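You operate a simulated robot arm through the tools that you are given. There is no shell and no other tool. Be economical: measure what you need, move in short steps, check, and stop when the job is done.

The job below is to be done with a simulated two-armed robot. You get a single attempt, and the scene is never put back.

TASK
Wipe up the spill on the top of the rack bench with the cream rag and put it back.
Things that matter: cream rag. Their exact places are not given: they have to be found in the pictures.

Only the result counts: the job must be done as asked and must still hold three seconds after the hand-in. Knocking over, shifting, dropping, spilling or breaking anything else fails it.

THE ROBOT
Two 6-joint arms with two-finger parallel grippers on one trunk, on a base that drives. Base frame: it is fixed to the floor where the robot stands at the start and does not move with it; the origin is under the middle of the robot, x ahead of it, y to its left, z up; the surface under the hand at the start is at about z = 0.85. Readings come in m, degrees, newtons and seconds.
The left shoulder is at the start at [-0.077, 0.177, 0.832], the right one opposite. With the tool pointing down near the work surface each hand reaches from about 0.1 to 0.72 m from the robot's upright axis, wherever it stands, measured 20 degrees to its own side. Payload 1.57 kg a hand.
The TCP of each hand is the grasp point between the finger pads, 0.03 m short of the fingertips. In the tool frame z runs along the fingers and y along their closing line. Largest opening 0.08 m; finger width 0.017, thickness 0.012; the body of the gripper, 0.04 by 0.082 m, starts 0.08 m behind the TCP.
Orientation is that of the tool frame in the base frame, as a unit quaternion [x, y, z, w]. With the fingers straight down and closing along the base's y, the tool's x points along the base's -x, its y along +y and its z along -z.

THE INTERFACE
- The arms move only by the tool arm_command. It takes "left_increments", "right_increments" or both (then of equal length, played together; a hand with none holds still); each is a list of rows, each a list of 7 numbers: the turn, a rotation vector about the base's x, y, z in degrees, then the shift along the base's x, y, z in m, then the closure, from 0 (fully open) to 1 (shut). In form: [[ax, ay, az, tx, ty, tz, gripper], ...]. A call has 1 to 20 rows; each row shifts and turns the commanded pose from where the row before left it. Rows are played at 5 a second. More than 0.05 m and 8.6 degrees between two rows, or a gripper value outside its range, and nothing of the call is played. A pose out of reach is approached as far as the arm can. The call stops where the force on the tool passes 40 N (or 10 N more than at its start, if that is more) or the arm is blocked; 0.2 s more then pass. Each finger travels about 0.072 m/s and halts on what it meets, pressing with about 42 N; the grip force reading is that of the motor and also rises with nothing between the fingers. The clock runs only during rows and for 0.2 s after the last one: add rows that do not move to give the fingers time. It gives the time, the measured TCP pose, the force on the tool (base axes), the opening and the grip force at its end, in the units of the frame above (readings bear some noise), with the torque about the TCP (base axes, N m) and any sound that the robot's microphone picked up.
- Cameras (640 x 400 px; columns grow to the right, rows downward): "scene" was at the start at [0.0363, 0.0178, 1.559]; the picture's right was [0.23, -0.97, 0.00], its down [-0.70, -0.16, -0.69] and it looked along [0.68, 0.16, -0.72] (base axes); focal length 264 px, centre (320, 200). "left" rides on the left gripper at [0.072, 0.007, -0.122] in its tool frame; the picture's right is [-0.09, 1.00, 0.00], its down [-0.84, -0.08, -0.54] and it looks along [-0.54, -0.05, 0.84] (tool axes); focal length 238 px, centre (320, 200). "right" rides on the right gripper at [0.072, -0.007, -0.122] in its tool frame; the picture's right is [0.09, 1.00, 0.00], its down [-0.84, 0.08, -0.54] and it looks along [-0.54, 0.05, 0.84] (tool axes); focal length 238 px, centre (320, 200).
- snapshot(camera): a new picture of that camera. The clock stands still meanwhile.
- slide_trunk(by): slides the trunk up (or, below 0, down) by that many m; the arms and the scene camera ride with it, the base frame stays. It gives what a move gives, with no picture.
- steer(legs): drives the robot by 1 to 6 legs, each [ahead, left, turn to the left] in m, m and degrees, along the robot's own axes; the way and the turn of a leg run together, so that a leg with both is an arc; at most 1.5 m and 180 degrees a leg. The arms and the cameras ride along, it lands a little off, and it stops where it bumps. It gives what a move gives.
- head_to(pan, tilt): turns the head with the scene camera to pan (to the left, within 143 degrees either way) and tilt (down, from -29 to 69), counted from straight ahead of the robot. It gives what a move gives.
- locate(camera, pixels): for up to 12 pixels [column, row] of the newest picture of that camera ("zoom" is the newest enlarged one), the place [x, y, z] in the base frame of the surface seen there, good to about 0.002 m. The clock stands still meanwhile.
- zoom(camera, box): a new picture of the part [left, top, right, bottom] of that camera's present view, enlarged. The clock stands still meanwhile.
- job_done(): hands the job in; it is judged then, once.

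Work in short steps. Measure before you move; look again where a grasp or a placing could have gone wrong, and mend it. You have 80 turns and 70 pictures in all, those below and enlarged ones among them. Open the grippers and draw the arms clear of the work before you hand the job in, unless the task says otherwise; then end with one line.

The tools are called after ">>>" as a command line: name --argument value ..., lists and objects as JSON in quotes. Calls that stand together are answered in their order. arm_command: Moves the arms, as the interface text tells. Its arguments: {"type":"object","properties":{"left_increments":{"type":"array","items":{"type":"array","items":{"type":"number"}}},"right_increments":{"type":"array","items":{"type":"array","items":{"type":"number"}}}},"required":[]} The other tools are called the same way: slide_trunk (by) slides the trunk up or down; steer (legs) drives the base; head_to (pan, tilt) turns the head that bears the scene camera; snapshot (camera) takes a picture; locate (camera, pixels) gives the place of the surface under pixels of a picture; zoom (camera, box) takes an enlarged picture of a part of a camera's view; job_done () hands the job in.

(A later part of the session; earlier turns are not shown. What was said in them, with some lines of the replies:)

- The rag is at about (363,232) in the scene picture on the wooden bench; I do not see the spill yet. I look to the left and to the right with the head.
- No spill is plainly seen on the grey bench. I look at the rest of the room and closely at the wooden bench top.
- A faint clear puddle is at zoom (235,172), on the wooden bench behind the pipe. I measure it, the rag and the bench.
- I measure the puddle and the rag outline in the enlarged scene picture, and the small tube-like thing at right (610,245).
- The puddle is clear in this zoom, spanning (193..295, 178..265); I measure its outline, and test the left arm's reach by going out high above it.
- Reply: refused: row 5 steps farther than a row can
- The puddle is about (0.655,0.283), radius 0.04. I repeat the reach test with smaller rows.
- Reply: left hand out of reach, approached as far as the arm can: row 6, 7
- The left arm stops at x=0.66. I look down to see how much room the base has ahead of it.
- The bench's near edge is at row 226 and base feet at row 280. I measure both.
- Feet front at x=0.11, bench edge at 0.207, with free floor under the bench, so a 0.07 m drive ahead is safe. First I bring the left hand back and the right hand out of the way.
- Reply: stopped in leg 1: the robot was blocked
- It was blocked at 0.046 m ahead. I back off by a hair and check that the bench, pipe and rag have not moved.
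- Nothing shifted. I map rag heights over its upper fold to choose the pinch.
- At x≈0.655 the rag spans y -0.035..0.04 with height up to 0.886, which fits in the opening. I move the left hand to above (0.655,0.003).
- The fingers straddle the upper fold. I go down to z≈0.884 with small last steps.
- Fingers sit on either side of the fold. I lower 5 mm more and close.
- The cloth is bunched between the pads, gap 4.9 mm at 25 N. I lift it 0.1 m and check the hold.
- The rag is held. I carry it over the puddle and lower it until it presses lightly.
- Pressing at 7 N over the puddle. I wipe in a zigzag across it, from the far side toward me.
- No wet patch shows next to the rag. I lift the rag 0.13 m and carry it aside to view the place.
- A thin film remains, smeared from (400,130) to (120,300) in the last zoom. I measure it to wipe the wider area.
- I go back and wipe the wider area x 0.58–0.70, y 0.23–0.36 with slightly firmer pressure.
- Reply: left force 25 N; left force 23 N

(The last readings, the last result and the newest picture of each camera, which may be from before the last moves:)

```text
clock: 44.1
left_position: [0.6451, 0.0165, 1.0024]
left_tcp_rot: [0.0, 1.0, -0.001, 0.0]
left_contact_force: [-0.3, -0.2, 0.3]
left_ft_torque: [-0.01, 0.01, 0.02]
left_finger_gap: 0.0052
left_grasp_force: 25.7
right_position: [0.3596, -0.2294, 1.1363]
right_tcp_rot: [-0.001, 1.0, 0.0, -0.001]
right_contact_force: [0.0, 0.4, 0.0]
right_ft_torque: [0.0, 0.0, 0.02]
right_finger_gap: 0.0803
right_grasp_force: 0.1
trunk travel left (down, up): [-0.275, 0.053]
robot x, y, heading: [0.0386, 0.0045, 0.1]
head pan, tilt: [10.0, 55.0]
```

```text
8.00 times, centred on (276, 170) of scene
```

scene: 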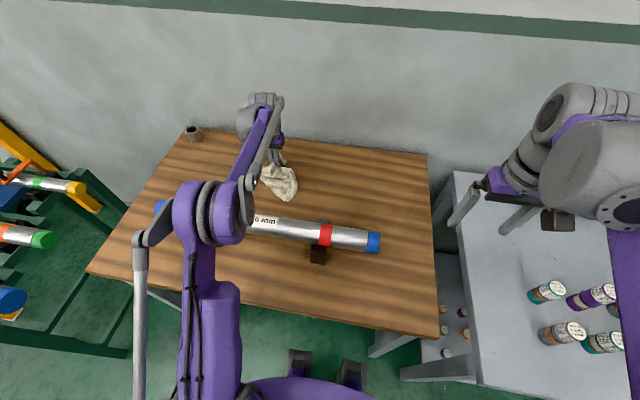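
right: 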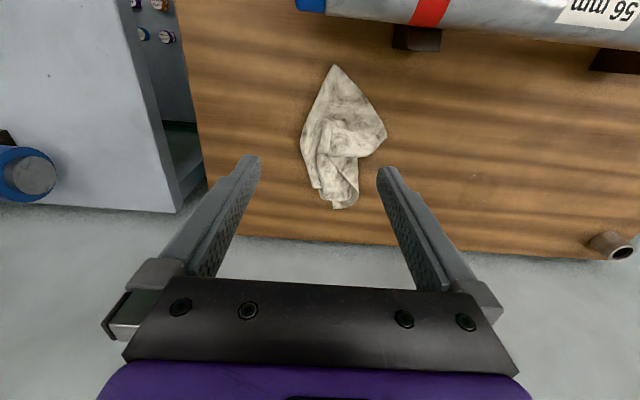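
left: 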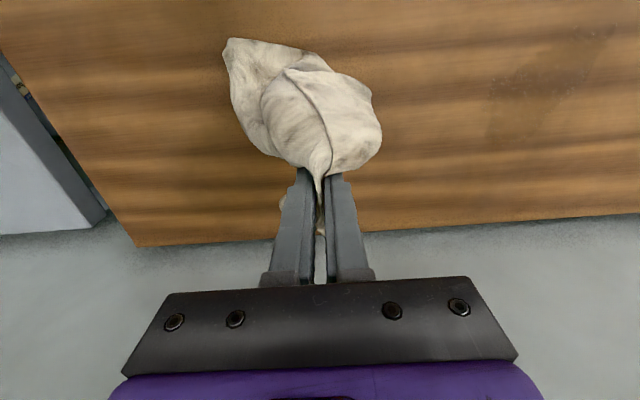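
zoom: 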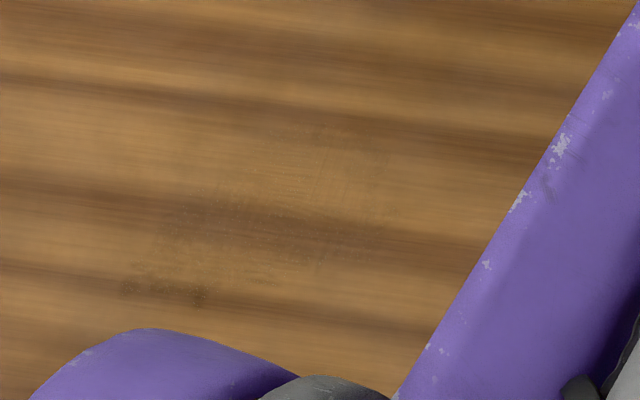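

Only faint traces remain, mainly at (130,290) and (195,295). I do one more full pass, with dense strokes around x 0.57–0.62.

>>> arm_command --left_increments '[[0, 0, 0, 0.008, 0.044, 0, 1], [0, 0, 0, 0.008, 0.044, 0, 1], [0, 0, 0, 0.008, 0.044, 0, 1], [0, 0, 0, 0.008, 0.044, 0, 1], [0, 0, 0, 0.008, 0.044, 0, 1], [0, 0, 0, 0, 0, -0.04, 1], [0, 0, 0, 0, 0, -0.04, 1], [0, 0, 0, 0, 0, -0.03, 1], [0, 0, 0, 0, 0, -0.01, 1], [0, 0, 0, 0, 0.043, 0, 1], [0, 0, 0, 0, 0.043, 0, 1], [0, 0, 0, 0, 0.043, 0, 1], [0, 0, 0, -0.02, 0, 0, 1], [0, 0, 0, 0, -0.043, 0, 1], [0, 0, 0, 0, -0.043, 0, 1], [0, 0, 0, 0, -0.043, 0, 1], [0, 0, 0, -0.02, 0, 0, 1], [0, 0, 0, 0, 0.043, 0, 1], [0, 0, 0, 0, 0.043, 0, 1], [0, 0, 0, 0, 0.043, 0, 1]]'

>>> arm_command --left_increments '[[0, 0, 0, -0.02, 0, 0, 1], [0, 0, 0, 0, -0.043, 0, 1], [0, 0, 0, 0, -0.043, 0, 1], [0, 0, 0, 0, -0.043, 0, 1], [0, 0, 0, -0.015, 0, 0, 1], [0, 0, 0, 0, 0.043, 0, 1], [0, 0, 0, 0, 0.043, 0, 1], [0, 0, 0, 0, 0.043, 0, 1], [0, 0, 0, -0.012, 0, 0, 1], [0, 0, 0, 0, -0.03, 0, 1], [0, 0, 0, 0, -0.03, 0, 1], [0, 0, 0, 0, -0.03, 0, 1], [0, 0, 0, -0.012, 0, 0, 1], [0, 0, 0, 0, 0.03, 0, 1], [0, 0, 0, 0, 0.03, 0, 1], [0, 0, 0, 0, 0.03, 0, 1], [0, 0, 0, -0.012, 0, 0, 1], [0, 0, 0, 0, -0.03, 0, 1], [0, 0, 0, 0, -0.03, 0, 1], [0, 0, 0, 0, -0.03, 0, 1]]'

>>> arm_command --left_increments '[[0, 0, 0, 0, 0, 0.04, 1], [0, 0, 0, 0, 0, 0.04, 1], [0, 0, 0, 0, 0, 0.04, 1], [0, 0, 0, 0.02, -0.045, 0, 1], [0, 0, 0, 0.02, -0.045, 0, 1], [0, 0, 0, 0.015, -0.045, 0, 1], [0, 0, 0, 0.01, -0.045, 0, 1], [0, 0, 0, 0.005, -0.045, 0, 1], [0, 0, 0, 0, -0.035, 0, 1], [0, 0, 0, 0, 0, 0, 1], [0, 0, 0, 0, 0, 0, 1]]'

>>> zoom --camera "scene" --box '[180, 110, 400, 248]'

>>> zoom --camera "scene" --box '[236, 145, 316, 195]'

```text
clock: 47.7
left_position: [0.6542, 0.2321, 0.8821]
left_tcp_rot: [0.0, 1.0, 0.0, 0.003]
left_contact_force: [5.0, -0.1, 21.9]
left_ft_torque: [-0.1, -0.1, 0.03]
left_finger_gap: 0.005
left_grasp_force: 25.6
right_position: [0.3589, -0.2303, 1.1369]
right_tcp_rot: [-0.001, 1.0, 0.0, 0.001]
right_contact_force: [-0.2, 1.1, -0.7]
right_ft_torque: [0.03, 0.01, -0.03]
right_finger_gap: 0.0798
right_grasp_force: 0.1
trunk travel left (down, up): [-0.275, 0.053]
robot x, y, heading: [0.0398, 0.0053, 0.3]
head pan, tilt: [10.0, 55.0]
stopped in row 17 (left hand): the force on the tool passed its limit at 42 N (the readings are from after the stop); the commanded pose is now the measured one
```

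```text
clock: 51.9
left_position: [0.583, 0.1449, 0.8831]
left_tcp_rot: [0.001, 1.0, -0.001, 0.003]
left_contact_force: [-0.6, 9.1, 20.8]
left_ft_torque: [0.18, 0.02, -0.02]
left_finger_gap: 0.0053
left_grasp_force: 25.3
right_position: [0.3588, -0.2292, 1.1376]
right_tcp_rot: [-0.001, 1.0, -0.001, 0.001]
right_contact_force: [0.1, -0.6, 0.4]
right_ft_torque: [0.02, 0.02, -0.01]
right_finger_gap: 0.0801
right_grasp_force: 0.1
trunk travel left (down, up): [-0.275, 0.053]
robot x, y, heading: [0.0396, 0.0043, -0.0]
head pan, tilt: [10.0, 55.0]
```

```text
clock: 54.3
left_position: [0.6515, -0.0803, 0.9991]
left_tcp_rot: [0.0, 1.0, -0.001, 0.003]
left_contact_force: [-0.3, 0.1, -0.2]
left_ft_torque: [0.0, 0.01, 0.02]
left_finger_gap: 0.0048
left_grasp_force: 25.2
left hand out of reach, approached as far as the arm can: row 8, 9
right_position: [0.3595, -0.2296, 1.1365]
right_tcp_rot: [-0.001, 1.0, 0.0, 0.0]
right_contact_force: [0.1, -0.6, 0.2]
right_ft_torque: [0.02, 0.04, 0.01]
right_finger_gap: 0.0797
right_grasp_force: 0.0
trunk travel left (down, up): [-0.275, 0.053]
robot x, y, heading: [0.0395, 0.0044, -0.1]
head pan, tilt: [10.0, 55.0]
```

```text
2.90 times, centred on (290, 179) of scene
```

zoom: 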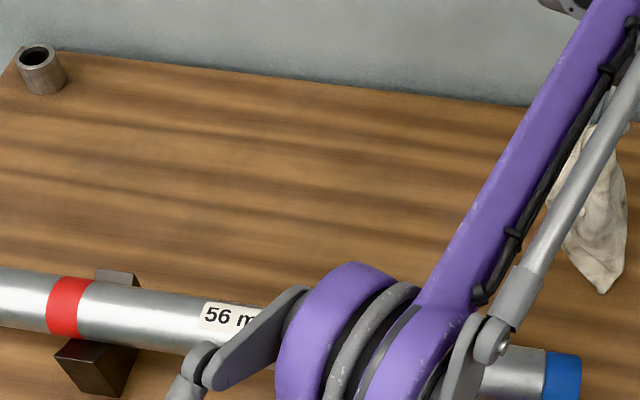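

```text
8.00 times, centred on (276, 170) of scene
```

zoom: 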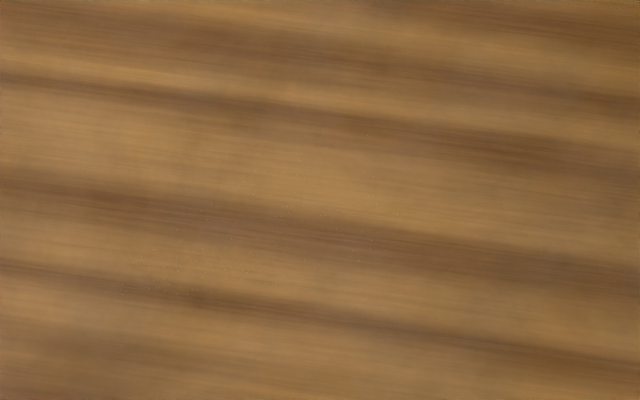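

The area is practically clean, with perhaps tiny specks around (200,300). The strokes were offset by the stop, so I give x 0.57–0.67, y 0.27–0.36 one more proper pass.

>>> arm_command --left_increments '[[0, 0, 0, 0, 0.044, 0, 1], [0, 0, 0, 0, 0.044, 0, 1], [0, 0, 0, 0, 0.044, 0, 1], [0, 0, 0, 0, 0.044, 0, 1], [0, 0, 0, 0, 0.044, 0, 1], [0, 0, 0, 0, 0.044, 0, 1], [0, 0, 0, 0, 0.044, 0, 1], [0, 0, 0, 0, 0.044, 0, 1], [0, 0, 0, 0, 0.044, 0, 1], [0, 0, 0, 0, 0.044, 0, 1], [0, 0, 0, 0, 0, -0.04, 1], [0, 0, 0, 0, 0, -0.04, 1], [0, 0, 0, 0, 0, -0.03, 1], [0, 0, 0, 0, 0, -0.006, 1], [0, 0, 0, 0, 0, 0, 1]]'

```text
clock: 57.5
left_position: [0.6487, 0.3604, 0.8839]
left_tcp_rot: [0.001, 1.0, -0.001, 0.003]
left_contact_force: [0.3, 1.4, 10.0]
left_ft_torque: [-0.01, -0.06, 0.02]
left_finger_gap: 0.0051
left_grasp_force: 25.0
right_position: [0.3587, -0.2302, 1.1368]
right_tcp_rot: [-0.001, 1.0, 0.0, 0.001]
right_contact_force: [-0.4, -0.6, -0.3]
right_ft_torque: [0.01, 0.02, 0.02]
right_finger_gap: 0.08
right_grasp_force: 0.1
trunk travel left (down, up): [-0.275, 0.053]
robot x, y, heading: [0.0408, 0.0054, 0.4]
head pan, tilt: [10.0, 55.0]
```

Contact at 10 N at (0.649,0.360). I stroke across y with x stepping toward me, then back out along x.

>>> arm_command --left_increments '[[0, 0, 0, 0, -0.035, 0, 1], [0, 0, 0, 0, -0.035, 0, 1], [0, 0, 0, 0, -0.035, 0, 1], [0, 0, 0, -0.018, 0, 0, 1], [0, 0, 0, 0, 0.035, 0, 1], [0, 0, 0, 0, 0.035, 0, 1], [0, 0, 0, 0, 0.035, 0, 1], [0, 0, 0, -0.018, 0, 0, 1], [0, 0, 0, 0, -0.035, 0, 1], [0, 0, 0, 0, -0.035, 0, 1], [0, 0, 0, 0, -0.035, 0, 1], [0, 0, 0, -0.018, 0, 0, 1], [0, 0, 0, 0, 0.035, 0, 1], [0, 0, 0, 0, 0.035, 0, 1], [0, 0, 0, 0, 0.035, 0, 1], [0, 0, 0, -0.015, 0, 0, 1], [0, 0, 0, 0, -0.035, 0, 1], [0, 0, 0, 0, -0.035, 0, 1], [0, 0, 0, 0, -0.035, 0, 1], [0, 0, 0, 0, 0, 0, 1]]'

>>> arm_command --left_increments '[[0, 0, 0, 0, 0, 0.04, 1], [0, 0, 0, 0, 0, 0.04, 1], [0, 0, 0, 0, 0, 0.04, 1], [0, 0, 0, 0.02, -0.045, 0, 1], [0, 0, 0, 0.02, -0.045, 0, 1], [0, 0, 0, 0.015, -0.045, 0, 1], [0, 0, 0, 0.01, -0.045, 0, 1], [0, 0, 0, 0.005, -0.045, 0, 1], [0, 0, 0, 0, -0.03, 0, 1], [0, 0, 0, 0, 0, 0, 1], [0, 0, 0, 0, 0, 0, 1]]'

>>> zoom --camera "scene" --box '[220, 130, 332, 200]'

>>> snapshot --camera "scene"

>>> snapshot --camera "left"

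```text
clock: 61.7
left_position: [0.5786, 0.2542, 0.8826]
left_tcp_rot: [0.0, 1.0, -0.001, 0.003]
left_contact_force: [1.4, 13.2, 33.8]
left_ft_torque: [0.34, -0.05, 0.01]
left_finger_gap: 0.0052
left_grasp_force: 25.4
right_position: [0.3575, -0.2304, 1.1375]
right_tcp_rot: [-0.001, 1.0, -0.001, 0.001]
right_contact_force: [0.9, 0.7, 0.2]
right_ft_torque: [0.01, -0.03, 0.01]
right_finger_gap: 0.08
right_grasp_force: 0.0
trunk travel left (down, up): [-0.275, 0.053]
robot x, y, heading: [0.04, 0.0044, 0.0]
head pan, tilt: [10.0, 55.0]
```

```text
clock: 64.1
left_position: [0.6506, -0.0018, 1.0042]
left_tcp_rot: [0.0, 1.0, -0.001, 0.003]
left_contact_force: [0.2, 0.1, 0.1]
left_ft_torque: [0.0, 0.02, 0.01]
left_finger_gap: 0.0053
left_grasp_force: 25.3
right_position: [0.3608, -0.2305, 1.1364]
right_tcp_rot: [0.0, 1.0, -0.001, 0.0]
right_contact_force: [0.2, 0.3, -0.2]
right_ft_torque: [0.0, -0.01, 0.01]
right_finger_gap: 0.0801
right_grasp_force: 0.0
trunk travel left (down, up): [-0.275, 0.053]
robot x, y, heading: [0.0391, 0.0019, 0.2]
head pan, tilt: [10.0, 55.0]
```

```text
5.71 times, centred on (276, 165) of scene
```

zoom: 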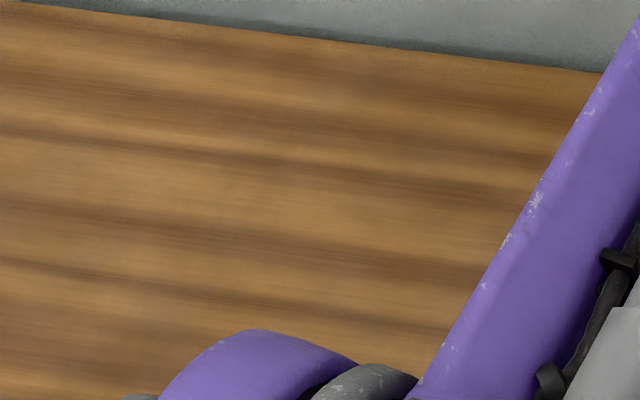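

```text
37 pictures are left
```

scene: 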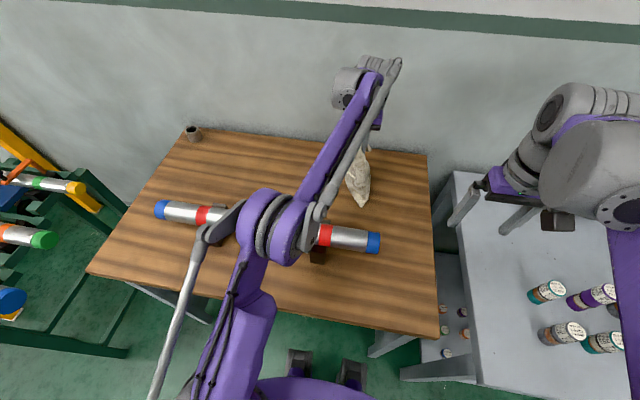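

```text
36 pictures are left
```

left: 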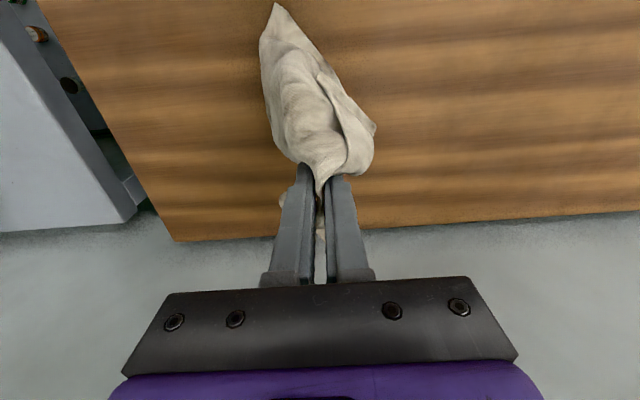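

The bench is clean. Now I lay the rag back: hand to x≈0.53 up high, then lower while drawing outward to x≈0.65 so the tail lies toward the pipe as before.

>>> arm_command --left_increments '[[0, 0, 0, -0.02, 0, 0.03, 1], [0, 0, 0, -0.03, 0, 0.03, 1], [0, 0, 0, -0.035, 0, 0, 1], [0, 0, 0, -0.035, 0, 0, 1], [0, 0, 0, 0, 0, 0, 1], [0, 0, 0, 0, 0, 0, 1], [0, 0, 0, 0, 0, -0.03, 1], [0, 0, 0, 0, 0, -0.025, 1], [0, 0, 0, 0.012, 0, -0.02, 1], [0, 0, 0, 0.015, 0, -0.02, 1], [0, 0, 0, 0.02, 0, -0.02, 1], [0, 0, 0, 0.025, 0, -0.02, 1], [0, 0, 0, 0.025, 0, -0.02, 1], [0, 0, 0, 0.02, 0, -0.015, 1], [0, 0, 0, 0.005, 0, -0.009, 1], [0, 0, 0, 0, 0, 0, 1]]'

>>> snapshot --camera "left"

>>> zoom --camera "scene" --box '[280, 110, 440, 260]'

```text
clock: 67.5
left_position: [0.6537, -0.0007, 0.8844]
left_tcp_rot: [-0.001, 1.0, 0.0, 0.003]
left_contact_force: [-0.4, 0.1, 1.3]
left_ft_torque: [0.0, 0.04, 0.0]
left_finger_gap: 0.0056
left_grasp_force: 25.1
right_position: [0.3595, -0.2304, 1.137]
right_tcp_rot: [-0.001, 1.0, -0.001, 0.001]
right_contact_force: [-0.3, 1.3, 0.4]
right_ft_torque: [0.0, 0.02, 0.0]
right_finger_gap: 0.0802
right_grasp_force: 0.1
trunk travel left (down, up): [-0.275, 0.053]
robot x, y, heading: [0.0445, 0.0078, 0.1]
head pan, tilt: [10.0, 55.0]
```

```text
35 pictures are left
```

left: 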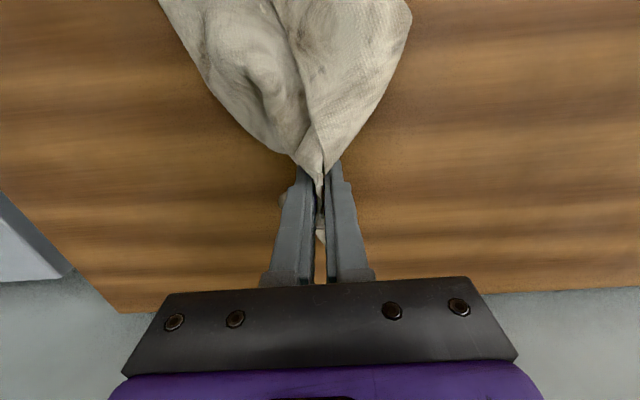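

```text
2.67 times, centred on (360, 185) of scene
```

zoom: 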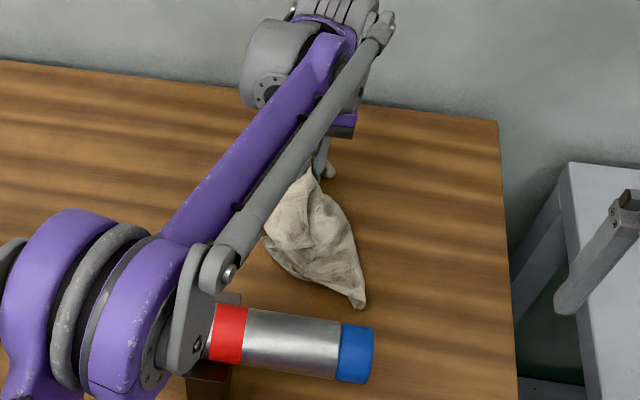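

The rag lies as it did, tip near the pipe end. I open the fingers, rise straight and draw the arm back and left.

>>> arm_command --left_increments '[[0, 0, 0, 0, 0, 0, 0.7], [0, 0, 0, 0, 0, 0, 0.3], [0, 0, 0, 0, 0, 0, 0], [0, 0, 0, 0, 0, 0, 0], [0, 0, 0, 0, 0, 0, 0], [0, 0, 0, 0, 0, 0, 0], [0, 0, 0, 0, 0, 0.015, 0], [0, 0, 0, 0, 0, 0.02, 0], [0, 0, 0, 0, 0, 0.04, 0], [0, 0, 0, 0, 0, 0.04, 0], [0, 0, 0, 0, 0, 0.03, 0], [0, 0, 0, -0.01, 0.045, 0, 0], [0, 0, 0, -0.01, 0.045, 0, 0], [0, 0, 0, -0.02, 0.045, 0, 0], [0, 0, 0, -0.02, 0.045, 0, 0], [0, 0, 0, -0.02, 0.045, 0, 0], [0, 0, 0, -0.02, 0.045, 0, 0], [0, 0, 0, 0, 0.045, 0, 0], [0, 0, 0, 0, 0, 0, 0]]'

>>> snapshot --camera "scene"

>>> zoom --camera "scene" --box '[240, 110, 420, 222]'

>>> locate --camera "zoom" --pixels '[[400, 200], [430, 300], [350, 200], [450, 250], [380, 150]]'

```text
clock: 71.5
left_position: [0.5517, 0.3121, 1.029]
left_tcp_rot: [0.0, 1.0, -0.001, 0.002]
left_contact_force: [0.7, 0.3, 0.1]
left_ft_torque: [0.04, 0.0, 0.01]
left_finger_gap: 0.0797
left_grasp_force: 0.1
right_position: [0.3596, -0.2305, 1.136]
right_tcp_rot: [-0.001, 1.0, 0.0, 0.001]
right_contact_force: [-0.3, -0.5, -0.1]
right_ft_torque: [-0.03, -0.01, -0.02]
right_finger_gap: 0.0799
right_grasp_force: 0.0
trunk travel left (down, up): [-0.275, 0.053]
robot x, y, heading: [0.0414, 0.0067, 0.2]
head pan, tilt: [10.0, 55.0]
```

```text
33 pictures are left
```

scene: 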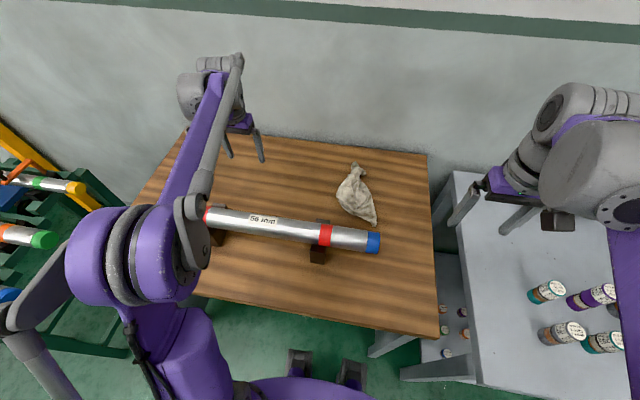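

```text
3.56 times, centred on (330, 166) of scene
```

zoom: 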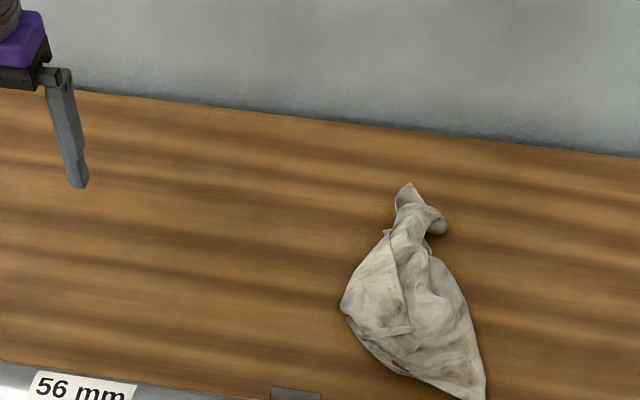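

```text
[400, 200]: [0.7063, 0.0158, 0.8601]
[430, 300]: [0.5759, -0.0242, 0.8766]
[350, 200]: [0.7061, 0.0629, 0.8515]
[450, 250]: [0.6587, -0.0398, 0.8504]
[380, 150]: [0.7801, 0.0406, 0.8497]
```

The rag is back at about (0.58,-0.01) and the pipe is unmoved, its blue end still at (373,242). One last close look at the wiped place with the left camera.

>>> snapshot --camera "left"

>>> zoom --camera "left" --box '[230, 60, 430, 280]'

```text
31 pictures are left
```

left: 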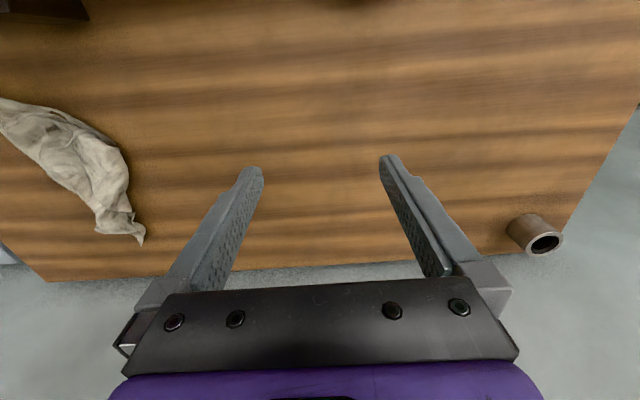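

```text
1.82 times, centred on (330, 170) of left
```

zoom: 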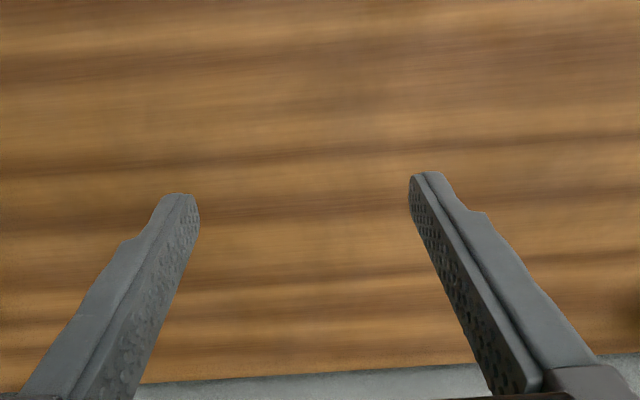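

The bench is clean, the rag is back, and the grippers are open and clear. I pull the left arm back a little and then hand in.

>>> arm_command --left_increments '[[0, 0, 0, -0.03, 0, 0.03, 0], [0, 0, 0, -0.03, 0, 0.03, 0], [0, 0, 0, -0.03, 0, 0.02, 0], [0, 0, 0, 0, 0, 0, 0]]'

>>> job_done

```text
clock: 72.5
left_position: [0.4626, 0.3133, 1.1079]
left_tcp_rot: [0.0, 1.0, -0.001, 0.002]
left_contact_force: [0.7, -0.2, 0.1]
left_ft_torque: [0.02, 0.0, -0.02]
left_finger_gap: 0.0802
left_grasp_force: 0.0
right_position: [0.3622, -0.2291, 1.137]
right_tcp_rot: [-0.001, 1.0, 0.0, 0.0]
right_contact_force: [0.4, 0.4, -0.3]
right_ft_torque: [-0.01, 0.02, 0.01]
right_finger_gap: 0.0801
right_grasp_force: 0.0
trunk travel left (down, up): [-0.275, 0.053]
robot x, y, heading: [0.0414, 0.0042, 0.1]
head pan, tilt: [10.0, 55.0]
```

```text
The job is handed in.
```

I wiped up the spill on the wooden bench, which I took to be the rack bench, put the cream rag back within about 1 cm of where it lay, and handed the job in; the last pictures show no wet patch left and nothing else moved.
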